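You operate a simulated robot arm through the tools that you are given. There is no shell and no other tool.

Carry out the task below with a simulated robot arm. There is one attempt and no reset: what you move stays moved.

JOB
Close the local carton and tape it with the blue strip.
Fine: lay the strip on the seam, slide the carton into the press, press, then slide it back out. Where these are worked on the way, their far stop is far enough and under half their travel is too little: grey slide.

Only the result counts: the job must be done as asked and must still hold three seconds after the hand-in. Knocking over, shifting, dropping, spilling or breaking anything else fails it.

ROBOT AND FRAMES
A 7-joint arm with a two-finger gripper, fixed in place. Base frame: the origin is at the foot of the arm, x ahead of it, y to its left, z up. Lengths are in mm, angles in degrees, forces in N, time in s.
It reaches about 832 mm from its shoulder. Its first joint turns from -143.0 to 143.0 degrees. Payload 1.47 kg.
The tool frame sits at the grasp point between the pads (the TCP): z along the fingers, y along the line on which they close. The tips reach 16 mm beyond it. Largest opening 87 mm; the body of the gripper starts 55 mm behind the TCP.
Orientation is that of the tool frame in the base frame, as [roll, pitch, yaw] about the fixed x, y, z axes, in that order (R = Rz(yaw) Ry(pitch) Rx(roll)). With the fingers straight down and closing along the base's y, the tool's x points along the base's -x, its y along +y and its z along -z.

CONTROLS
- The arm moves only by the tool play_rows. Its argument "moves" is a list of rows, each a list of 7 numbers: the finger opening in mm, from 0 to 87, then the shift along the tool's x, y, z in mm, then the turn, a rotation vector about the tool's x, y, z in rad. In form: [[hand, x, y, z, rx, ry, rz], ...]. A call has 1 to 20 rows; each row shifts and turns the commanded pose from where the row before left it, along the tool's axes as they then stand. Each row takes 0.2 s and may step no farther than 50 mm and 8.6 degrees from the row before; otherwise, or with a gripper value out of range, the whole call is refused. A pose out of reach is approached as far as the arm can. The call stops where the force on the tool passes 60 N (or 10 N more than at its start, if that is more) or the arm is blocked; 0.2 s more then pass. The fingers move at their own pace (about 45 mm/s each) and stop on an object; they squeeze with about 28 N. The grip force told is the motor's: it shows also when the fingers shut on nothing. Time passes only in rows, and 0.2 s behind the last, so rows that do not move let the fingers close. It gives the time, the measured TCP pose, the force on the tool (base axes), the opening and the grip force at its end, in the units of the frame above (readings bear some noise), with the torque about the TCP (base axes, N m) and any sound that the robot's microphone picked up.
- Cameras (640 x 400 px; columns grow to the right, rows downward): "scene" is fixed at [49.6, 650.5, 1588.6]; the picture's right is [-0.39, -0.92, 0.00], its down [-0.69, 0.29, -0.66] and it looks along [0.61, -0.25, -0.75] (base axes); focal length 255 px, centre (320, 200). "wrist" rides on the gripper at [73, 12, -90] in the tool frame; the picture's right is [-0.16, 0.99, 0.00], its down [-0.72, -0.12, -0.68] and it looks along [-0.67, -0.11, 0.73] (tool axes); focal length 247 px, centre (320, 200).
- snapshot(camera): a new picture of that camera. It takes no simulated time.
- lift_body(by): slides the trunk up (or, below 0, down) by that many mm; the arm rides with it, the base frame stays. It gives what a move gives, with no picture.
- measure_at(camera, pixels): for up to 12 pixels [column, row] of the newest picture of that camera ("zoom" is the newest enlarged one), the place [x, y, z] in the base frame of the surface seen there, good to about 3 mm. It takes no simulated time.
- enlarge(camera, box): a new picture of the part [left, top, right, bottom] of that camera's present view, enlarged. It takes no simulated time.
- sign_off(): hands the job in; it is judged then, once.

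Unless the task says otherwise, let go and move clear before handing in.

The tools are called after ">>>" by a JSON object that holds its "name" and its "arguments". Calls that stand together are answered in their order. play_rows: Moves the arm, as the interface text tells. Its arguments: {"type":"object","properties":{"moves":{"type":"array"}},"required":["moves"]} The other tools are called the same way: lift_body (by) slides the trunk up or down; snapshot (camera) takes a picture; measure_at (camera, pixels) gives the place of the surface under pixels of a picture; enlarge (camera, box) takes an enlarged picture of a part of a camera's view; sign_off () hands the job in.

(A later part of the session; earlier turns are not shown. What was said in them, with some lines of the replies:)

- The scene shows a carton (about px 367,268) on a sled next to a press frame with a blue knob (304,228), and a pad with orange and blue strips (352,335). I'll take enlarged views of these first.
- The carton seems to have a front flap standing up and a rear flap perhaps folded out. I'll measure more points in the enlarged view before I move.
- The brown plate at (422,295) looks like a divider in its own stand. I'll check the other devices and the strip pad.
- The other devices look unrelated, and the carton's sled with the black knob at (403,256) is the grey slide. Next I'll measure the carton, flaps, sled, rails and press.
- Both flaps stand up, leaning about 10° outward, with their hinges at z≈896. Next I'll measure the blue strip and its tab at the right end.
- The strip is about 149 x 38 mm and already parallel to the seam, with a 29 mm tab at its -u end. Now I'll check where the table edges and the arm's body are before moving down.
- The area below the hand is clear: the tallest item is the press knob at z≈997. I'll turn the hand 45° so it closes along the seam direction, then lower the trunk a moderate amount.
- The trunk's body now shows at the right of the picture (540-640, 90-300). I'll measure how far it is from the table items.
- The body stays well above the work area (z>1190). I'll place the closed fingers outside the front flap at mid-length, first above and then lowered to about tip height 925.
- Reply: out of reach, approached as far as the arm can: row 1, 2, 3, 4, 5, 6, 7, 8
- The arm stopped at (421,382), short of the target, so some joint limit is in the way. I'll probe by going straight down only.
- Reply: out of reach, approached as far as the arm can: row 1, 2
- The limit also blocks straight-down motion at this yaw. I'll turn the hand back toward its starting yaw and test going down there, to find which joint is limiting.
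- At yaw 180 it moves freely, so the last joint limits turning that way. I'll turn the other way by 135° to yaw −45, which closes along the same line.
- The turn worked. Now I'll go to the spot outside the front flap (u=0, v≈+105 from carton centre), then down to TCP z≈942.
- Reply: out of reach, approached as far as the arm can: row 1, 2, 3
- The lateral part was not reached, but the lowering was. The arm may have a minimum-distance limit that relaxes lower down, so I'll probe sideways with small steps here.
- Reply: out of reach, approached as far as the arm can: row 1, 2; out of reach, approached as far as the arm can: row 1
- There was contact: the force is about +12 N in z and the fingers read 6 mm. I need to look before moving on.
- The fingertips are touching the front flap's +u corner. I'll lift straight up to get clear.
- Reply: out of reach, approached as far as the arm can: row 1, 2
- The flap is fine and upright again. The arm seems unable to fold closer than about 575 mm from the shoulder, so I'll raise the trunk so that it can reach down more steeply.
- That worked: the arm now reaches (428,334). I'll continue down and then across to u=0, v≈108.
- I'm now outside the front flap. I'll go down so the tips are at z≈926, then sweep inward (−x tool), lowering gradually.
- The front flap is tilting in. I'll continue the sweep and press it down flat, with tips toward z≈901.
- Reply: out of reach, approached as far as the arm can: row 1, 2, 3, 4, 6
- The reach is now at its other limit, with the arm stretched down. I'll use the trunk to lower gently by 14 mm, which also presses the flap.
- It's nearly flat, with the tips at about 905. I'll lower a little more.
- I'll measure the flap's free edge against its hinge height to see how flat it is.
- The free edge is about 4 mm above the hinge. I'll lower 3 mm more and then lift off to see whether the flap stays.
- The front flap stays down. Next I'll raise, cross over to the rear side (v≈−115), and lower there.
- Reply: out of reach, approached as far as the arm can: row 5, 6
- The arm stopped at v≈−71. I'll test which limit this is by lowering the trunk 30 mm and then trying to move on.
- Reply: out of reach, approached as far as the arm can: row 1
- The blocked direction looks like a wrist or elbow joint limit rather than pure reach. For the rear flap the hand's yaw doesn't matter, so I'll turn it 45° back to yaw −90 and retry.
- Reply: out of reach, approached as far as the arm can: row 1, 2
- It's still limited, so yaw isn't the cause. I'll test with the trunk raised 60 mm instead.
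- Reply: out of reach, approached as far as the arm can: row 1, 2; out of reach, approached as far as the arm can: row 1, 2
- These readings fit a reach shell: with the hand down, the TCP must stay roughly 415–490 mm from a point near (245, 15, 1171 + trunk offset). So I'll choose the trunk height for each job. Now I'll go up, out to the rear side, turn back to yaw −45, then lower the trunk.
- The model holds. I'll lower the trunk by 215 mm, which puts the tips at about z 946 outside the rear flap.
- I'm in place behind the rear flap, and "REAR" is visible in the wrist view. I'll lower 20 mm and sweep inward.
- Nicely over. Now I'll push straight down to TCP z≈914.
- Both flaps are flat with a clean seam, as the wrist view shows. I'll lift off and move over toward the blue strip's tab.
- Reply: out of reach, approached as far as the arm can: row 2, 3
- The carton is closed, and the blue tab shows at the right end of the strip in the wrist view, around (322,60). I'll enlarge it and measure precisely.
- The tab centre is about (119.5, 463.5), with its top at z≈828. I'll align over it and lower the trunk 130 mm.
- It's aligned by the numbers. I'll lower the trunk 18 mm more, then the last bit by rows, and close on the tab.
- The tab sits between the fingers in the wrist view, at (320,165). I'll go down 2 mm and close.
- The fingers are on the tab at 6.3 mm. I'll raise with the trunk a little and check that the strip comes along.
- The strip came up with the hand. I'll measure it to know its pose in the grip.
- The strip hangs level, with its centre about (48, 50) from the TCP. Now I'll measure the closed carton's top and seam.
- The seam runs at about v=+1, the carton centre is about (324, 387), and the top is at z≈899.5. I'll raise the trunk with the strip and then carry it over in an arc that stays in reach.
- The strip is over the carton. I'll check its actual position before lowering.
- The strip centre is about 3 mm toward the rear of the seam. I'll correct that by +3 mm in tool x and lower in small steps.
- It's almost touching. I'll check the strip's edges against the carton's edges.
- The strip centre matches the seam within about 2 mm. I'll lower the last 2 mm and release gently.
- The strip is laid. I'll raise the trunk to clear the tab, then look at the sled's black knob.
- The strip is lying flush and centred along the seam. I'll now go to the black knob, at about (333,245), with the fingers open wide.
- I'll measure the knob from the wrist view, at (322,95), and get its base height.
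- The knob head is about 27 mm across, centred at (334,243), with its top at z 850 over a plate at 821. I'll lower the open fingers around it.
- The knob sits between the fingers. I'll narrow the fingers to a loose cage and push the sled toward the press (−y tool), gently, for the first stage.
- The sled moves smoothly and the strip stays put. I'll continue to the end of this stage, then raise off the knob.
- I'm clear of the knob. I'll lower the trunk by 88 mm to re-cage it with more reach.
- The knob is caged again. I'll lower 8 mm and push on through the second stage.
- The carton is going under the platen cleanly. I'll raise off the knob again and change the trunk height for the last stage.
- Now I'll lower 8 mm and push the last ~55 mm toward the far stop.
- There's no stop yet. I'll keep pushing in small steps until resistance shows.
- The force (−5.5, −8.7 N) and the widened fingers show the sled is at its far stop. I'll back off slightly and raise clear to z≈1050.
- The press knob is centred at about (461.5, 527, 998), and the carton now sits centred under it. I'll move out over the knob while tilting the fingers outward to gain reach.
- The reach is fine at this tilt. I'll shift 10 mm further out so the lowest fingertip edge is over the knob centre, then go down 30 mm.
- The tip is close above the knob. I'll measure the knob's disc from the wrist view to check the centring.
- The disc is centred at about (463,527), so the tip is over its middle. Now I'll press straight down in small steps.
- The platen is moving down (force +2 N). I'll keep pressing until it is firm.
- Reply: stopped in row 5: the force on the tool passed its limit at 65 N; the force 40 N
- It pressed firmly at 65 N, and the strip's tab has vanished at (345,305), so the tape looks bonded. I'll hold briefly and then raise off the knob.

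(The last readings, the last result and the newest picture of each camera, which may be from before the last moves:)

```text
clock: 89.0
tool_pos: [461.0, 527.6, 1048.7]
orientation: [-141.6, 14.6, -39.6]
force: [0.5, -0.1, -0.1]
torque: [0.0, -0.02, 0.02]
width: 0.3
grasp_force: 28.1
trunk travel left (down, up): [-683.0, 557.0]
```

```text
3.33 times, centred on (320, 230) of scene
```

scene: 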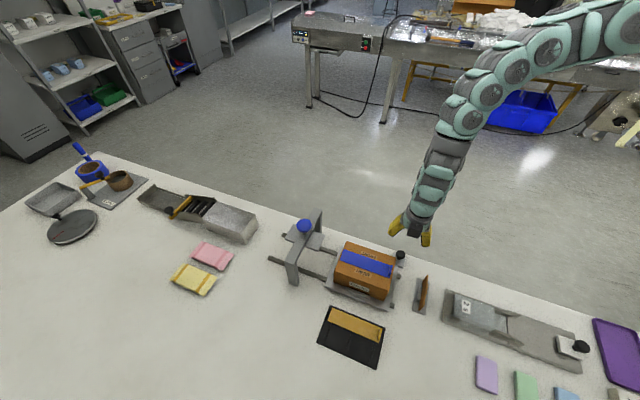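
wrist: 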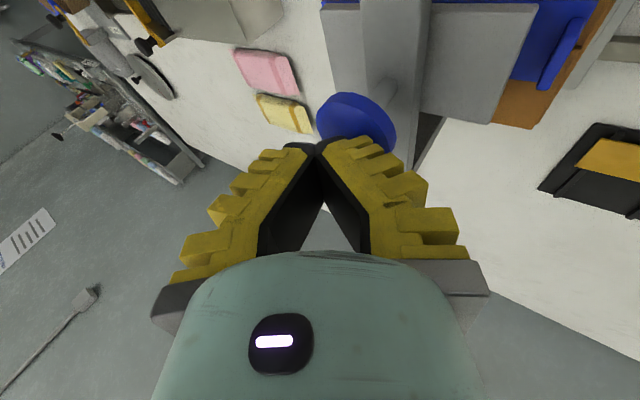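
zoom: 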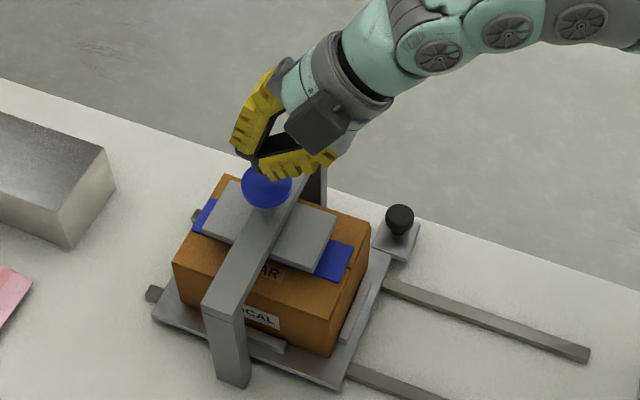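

The platen is back up and the tape is flat. I'll return the hand upright above the sled knob at (473,383).

>>> {"name": "play_rows", "arguments": {"moves": [[0, 19.7, 13.2, -16.7, -0.129, 0.0542, 0], [0, 20.6, 15.2, -13.8, -0.129, 0.0542, 0], [0, 21.2, 16.7, -10.6, -0.129, 0.0542, 0], [0, 21.7, 17.9, -7.1, -0.129, 0.0542, 0], [0, 22.0, 18.6, -3.6, -0.129, 0.0542, 0], [40, 0, 0, 0, 0, 0, 0], [40, 0, 0, 0, 0, 0, 0]]}}

```text
clock: 90.6
tool_pos: [472.6, 383.1, 1050.6]
orientation: [-179.5, 0.2, -44.7]
force: [0.8, 0.1, -0.3]
torque: [0.0, -0.01, 0.03]
width: 45.9
grasp_force: 3.6
trunk travel left (down, up): [-683.0, 557.0]
```

I'm upright above the knob. I'll lower around it.

>>> {"name": "play_rows", "arguments": {"moves": [[46, 0, 0, 40, 0, 0, 0], [46, 0, 0, 45, 0, 0, 0], [46, 0, 0, 45, 0, 0, 0], [46, 0, 0, 30, 0, 0, 0], [46, 0, 0, 0, 0, 0, 0]]}}

>>> {"name": "snapshot", "arguments": {"camera": "wrist"}}

```text
clock: 91.8
tool_pos: [474.4, 382.8, 890.9]
orientation: [-179.4, 0.2, -44.8]
force: [-0.6, -0.4, 1.0]
torque: [-0.02, -0.03, 0.01]
width: 51.6
grasp_force: 4.1
trunk travel left (down, up): [-683.0, 557.0]
```

```text
taken
```

wrist: 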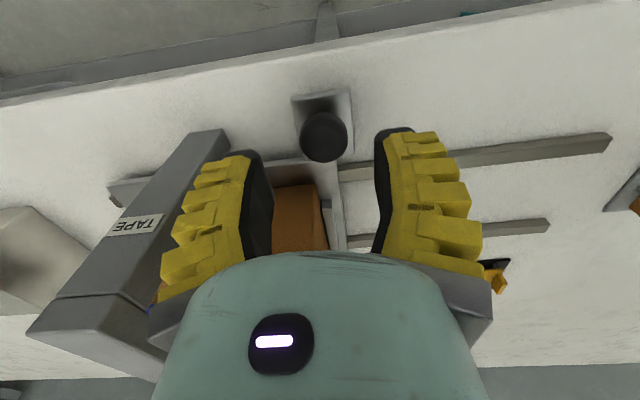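

The knob is centred between the fingers. I'll lower, cage it, and pull the sled back for the first return stage.

>>> {"name": "play_rows", "arguments": {"moves": [[46, 0, 0, 20, 0, 0, 0], [46, 0, 0, 21, 0, 0, 0], [24, 0, 0, 0, 0, 0, 0], [24, 0, 0, 0, 0, 0, 0], [24, 0, 3, 0, 0, 0, 0], [24, 0, 5, 0, 0, 0, 0], [24, 0, 6, 0, 0, 0, 0], [24, 0, 6, 0, 0, 0, 0], [24, 0, 6, 0, 0, 0, 0], [24, 0, 6, 0, 0, 0, 0], [24, 0, 6, 0, 0, 0, 0], [24, 0, 6, 0, 0, 0, 0], [24, 0, 6, 0, 0, 0, 0], [24, 0, 6, 0, 0, 0, 0], [24, 0, 6, 0, 0, 0, 0], [24, 0, 0, 0, 0, 0, 0]]}}

>>> {"name": "enlarge", "arguments": {"camera": "scene", "box": [260, 190, 440, 310]}}

```text
clock: 95.2
tool_pos: [428.7, 339.4, 848.1]
orientation: [-179.4, 0.2, -44.8]
force: [0.6, -0.1, -0.3]
torque: [0.02, -0.03, 0.04]
width: 30.6
grasp_force: 4.2
trunk travel left (down, up): [-683.0, 557.0]
```

```text
3.33 times, centred on (350, 250) of scene
```

zoom: 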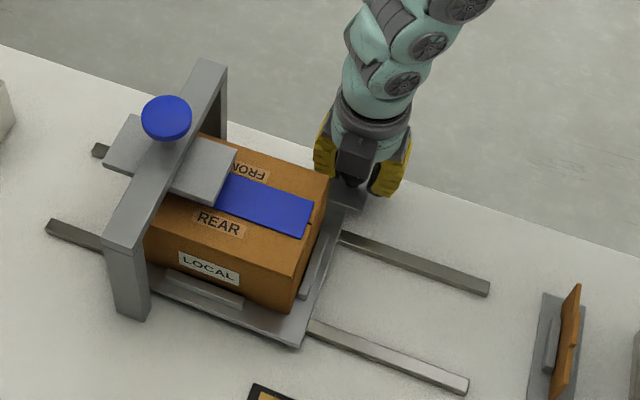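

The sled is coming back with the tape in place. I'll raise the trunk 100 mm and lower the hand back around the knob.

>>> {"name": "lift_body", "arguments": {"by": 100}}

>>> {"name": "play_rows", "arguments": {"moves": [[46, 0, -1, 0, 0, 0, 0], [46, 0, 0, 40, 0, 0, 0], [46, 0, 0, 30, 0, 0, 0], [46, 0, 0, 29, 0, 0, 0], [24, 0, 0, 0, 0, 0, 0], [24, 0, 0, 0, 0, 0, 0]]}}

>>> {"name": "snapshot", "arguments": {"camera": "wrist"}}

```text
clock: 96.5
tool_pos: [430.0, 339.4, 946.5]
orientation: [-179.4, 0.3, -44.8]
force: [1.0, -0.3, 0.1]
torque: [0.0, 0.01, -0.01]
width: 30.3
grasp_force: 4.2
trunk travel left (down, up): [-783.0, 457.0]
```

```text
clock: 97.9
tool_pos: [429.0, 342.6, 849.9]
orientation: [-179.3, 0.2, -44.7]
force: [0.8, -0.1, -0.3]
torque: [0.01, -0.04, 0.02]
width: 30.3
grasp_force: 4.9
trunk travel left (down, up): [-783.0, 457.0]
```

```text
taken
```

wrist: 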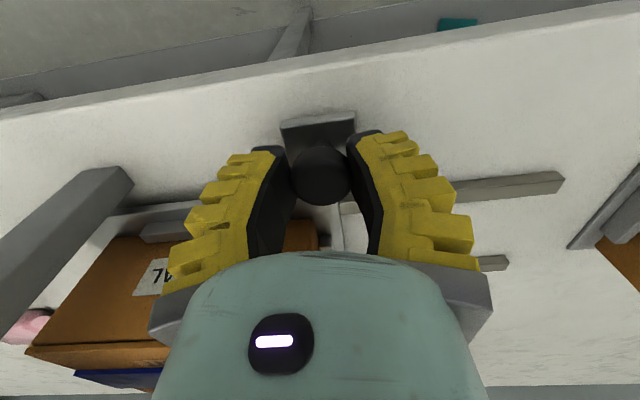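

Caged again, so I'll pull back through the second return stage.

>>> {"name": "play_rows", "arguments": {"moves": [[24, 0, 3, 0, 0, 0, 0], [24, 0, 5, 0, 0, 0, 0], [24, 0, 6, 0, 0, 0, 0], [24, 0, 6, 0, 0, 0, 0], [24, 0, 6, 0, 0, 0, 0], [24, 0, 6, 0, 0, 0, 0], [24, 0, 6, 0, 0, 0, 0], [24, 0, 6, 0, 0, 0, 0], [24, 0, 6, 0, 0, 0, 0], [24, 0, 6, 0, 0, 0, 0], [24, 0, 6, 0, 0, 0, 0], [24, 0, 6, 0, 0, 0, 0], [24, 0, 6, 0, 0, 0, 0], [24, 0, 6, 0, 0, 0, 0], [24, 0, 5, 0, 0, 0, 0], [24, 0, 0, 0, 0, 0, 0]]}}

>>> {"name": "enlarge", "arguments": {"camera": "scene", "box": [260, 190, 440, 310]}}

```text
clock: 101.3
tool_pos: [372.0, 280.5, 848.6]
orientation: [-179.4, 0.2, -44.7]
force: [0.0, 1.2, -0.7]
torque: [0.01, -0.03, 0.02]
width: 30.6
grasp_force: 4.7
trunk travel left (down, up): [-783.0, 457.0]
```

```text
3.33 times, centred on (350, 250) of scene
```

zoom: 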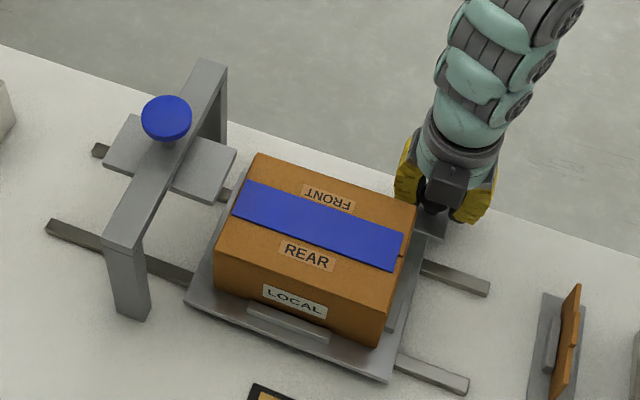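

The third stage remains. I'll raise the trunk 80 mm, lower around the knob again, and pull to the near stop.

>>> {"name": "lift_body", "arguments": {"by": 80}}

>>> {"name": "play_rows", "arguments": {"moves": [[46, 0, -1, 0, 0, 0, 0], [46, 0, 0, 30, 0, 0, 0], [46, 0, 0, 25, 0, 0, 0], [46, 0, 0, 24, 0, 0, 0], [24, 0, 0, 0, 0, 0, 0], [24, 0, 0, 0, 0, 0, 0], [24, 0, 3, 0, 0, 0, 0], [24, 0, 5, 0, 0, 0, 0], [24, 0, 6, 0, 0, 0, 0], [24, 0, 6, 0, 0, 0, 0], [24, 0, 6, 0, 0, 0, 0], [24, 0, 6, 0, 0, 0, 0], [24, 0, 6, 0, 0, 0, 0], [24, 0, 6, 0, 0, 0, 0], [24, 0, 5, 0, 0, 0, 0], [24, 0, 0, 0, 0, 0, 0]]}}

>>> {"name": "enlarge", "arguments": {"camera": "scene", "box": [260, 190, 440, 310]}}

```text
clock: 102.5
tool_pos: [371.7, 280.6, 928.6]
orientation: [-179.3, 0.1, -44.7]
force: [0.4, -0.1, 0.4]
torque: [0.02, -0.03, 0.0]
width: 30.2
grasp_force: 4.3
trunk travel left (down, up): [-863.0, 377.0]
```

```text
clock: 105.9
tool_pos: [336.8, 248.5, 849.7]
orientation: [-179.6, 0.0, -44.7]
force: [0.4, -0.3, -0.4]
torque: [0.0, 0.01, -0.01]
width: 30.4
grasp_force: 4.8
trunk travel left (down, up): [-863.0, 377.0]
```

```text
3.33 times, centred on (350, 250) of scene
```

zoom: 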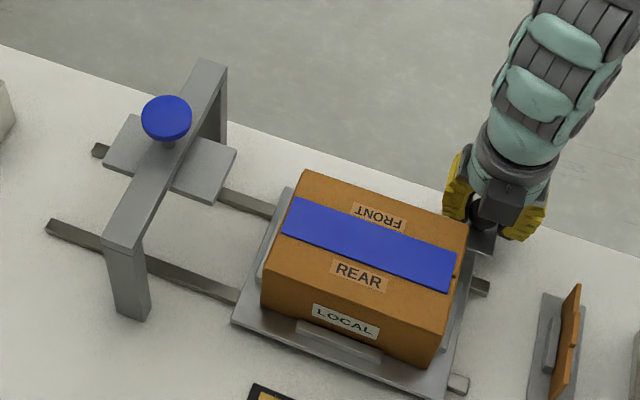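

A few millimetres remain to the original position, so I'll pull on gently until there's resistance.

>>> {"name": "play_rows", "arguments": {"moves": [[24, 0, 3, 0, 0, 0, 0], [24, 0, 3, 0, 0, 0, 0], [24, 0, 3, 0, 0, 0, 0], [24, 0, 0, 0, 0, 0, 0]]}}

>>> {"name": "enlarge", "arguments": {"camera": "scene", "box": [260, 190, 440, 310]}}

```text
clock: 106.9
tool_pos: [331.2, 241.1, 850.6]
orientation: [-179.5, 0.2, -44.8]
force: [0.2, 1.2, 0.2]
torque: [-0.02, -0.02, 0.02]
width: 30.7
grasp_force: 5.6
trunk travel left (down, up): [-863.0, 377.0]
```

```text
3.33 times, centred on (350, 250) of scene
```

zoom: 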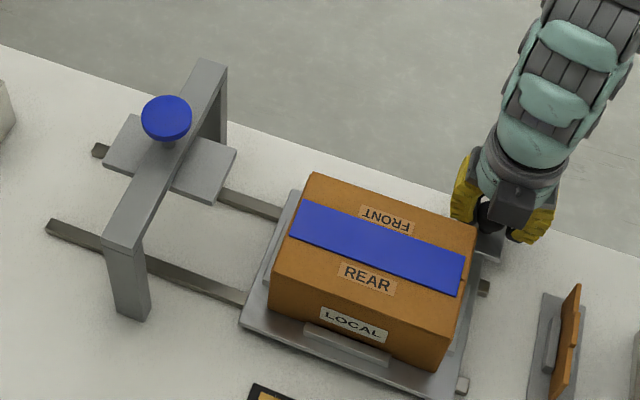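

That's about the original place. I'll take one more small pull to confirm the stop.

>>> {"name": "play_rows", "arguments": {"moves": [[24, 0, 2, 0, 0, 0, 0], [24, 0, 2, 0, 0, 0, 0], [24, 0, 0, 0, 0, 0, 0]]}}

```text
clock: 107.7
tool_pos: [330.0, 238.9, 849.6]
orientation: [-179.3, 0.2, -44.8]
force: [1.8, 2.5, 1.4]
torque: [0.05, -0.02, 0.01]
width: 32.3
grasp_force: 6.2
trunk travel left (down, up): [-863.0, 377.0]
```

The growing force and widened fingers show the near stop. I'll ease off, open the fingers and raise clear.

>>> {"name": "play_rows", "arguments": {"moves": [[46, 0, -4, 0, 0, 0, 0], [46, 0, 0, 0, 0, 0, 0], [46, 0, 0, -20, 0, 0, 0], [46, 0, 0, 0, 0, 0, 0]]}}

>>> {"name": "lift_body", "arguments": {"by": 150}}

>>> {"name": "snapshot", "arguments": {"camera": "scene"}}

>>> {"name": "enlarge", "arguments": {"camera": "scene", "box": [260, 190, 440, 380]}}

```text
clock: 108.7
tool_pos: [331.6, 240.8, 868.0]
orientation: [-179.4, 0.2, -44.8]
force: [0.5, 0.6, 0.5]
torque: [-0.03, 0.04, -0.01]
width: 51.5
grasp_force: 4.4
trunk travel left (down, up): [-863.0, 377.0]
```

```text
clock: 110.5
tool_pos: [332.5, 240.6, 1017.1]
orientation: [-179.4, 0.2, -44.7]
force: [0.0, 0.0, -0.1]
torque: [0.0, -0.03, 0.0]
width: 51.5
grasp_force: 3.8
trunk travel left (down, up): [-1013.0, 227.0]
```

```text
taken
```

scene: 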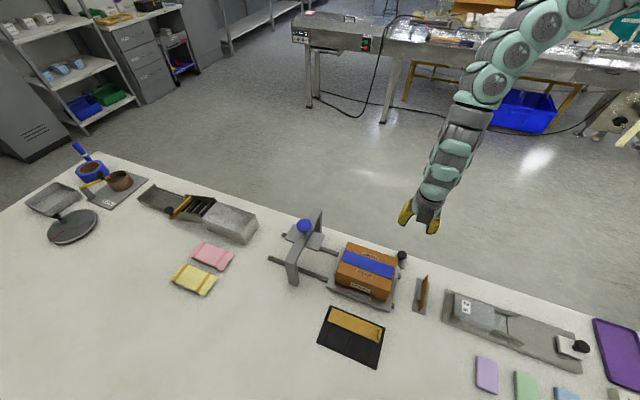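

```text
2.11 times, centred on (350, 285) of scene
```

zoom: 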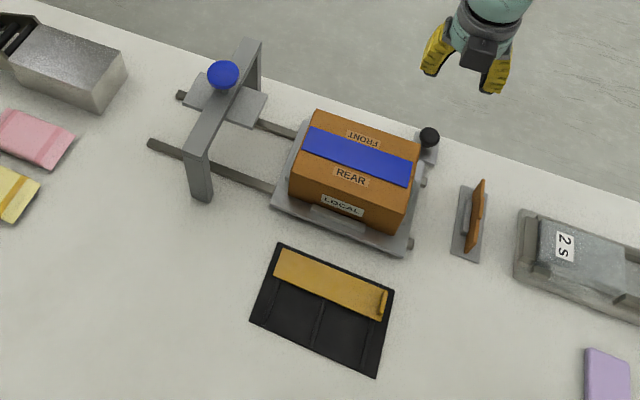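

The carton is closed, taped in blue along the seam and back at its starting place. The press is up, the hand is clear, and nothing else has moved. I'll hand it in.

>>> {"name": "sign_off", "arguments": {}}

```text
The job is handed in.
```

I closed the local carton, taped it with the blue strip along the seam, and handed the job in; I haven't seen the judge's result.

- **Flaps:** I folded the front flap down first, then the rear. Both stayed flat.
- **Strip:** It lies on the seam, within about 2 mm of centre when I laid it.
- **Press:** I slid the carton to the far stop and pressed until the force reached 65 N. The strip's pull tab was gone after that, which I took to mean the tape had stuck.
- **Return:** The slide is back at its near stop, the press is up and the hand is clear.

Early on, the closed fingers bumped a corner of the front flap while I was finding the arm's reach limits. The flap came back upright, and I saw no damage. In the last pictures nothing else on the table had moved.

I left the loose divider in its stand, because the job didn't ask for it.
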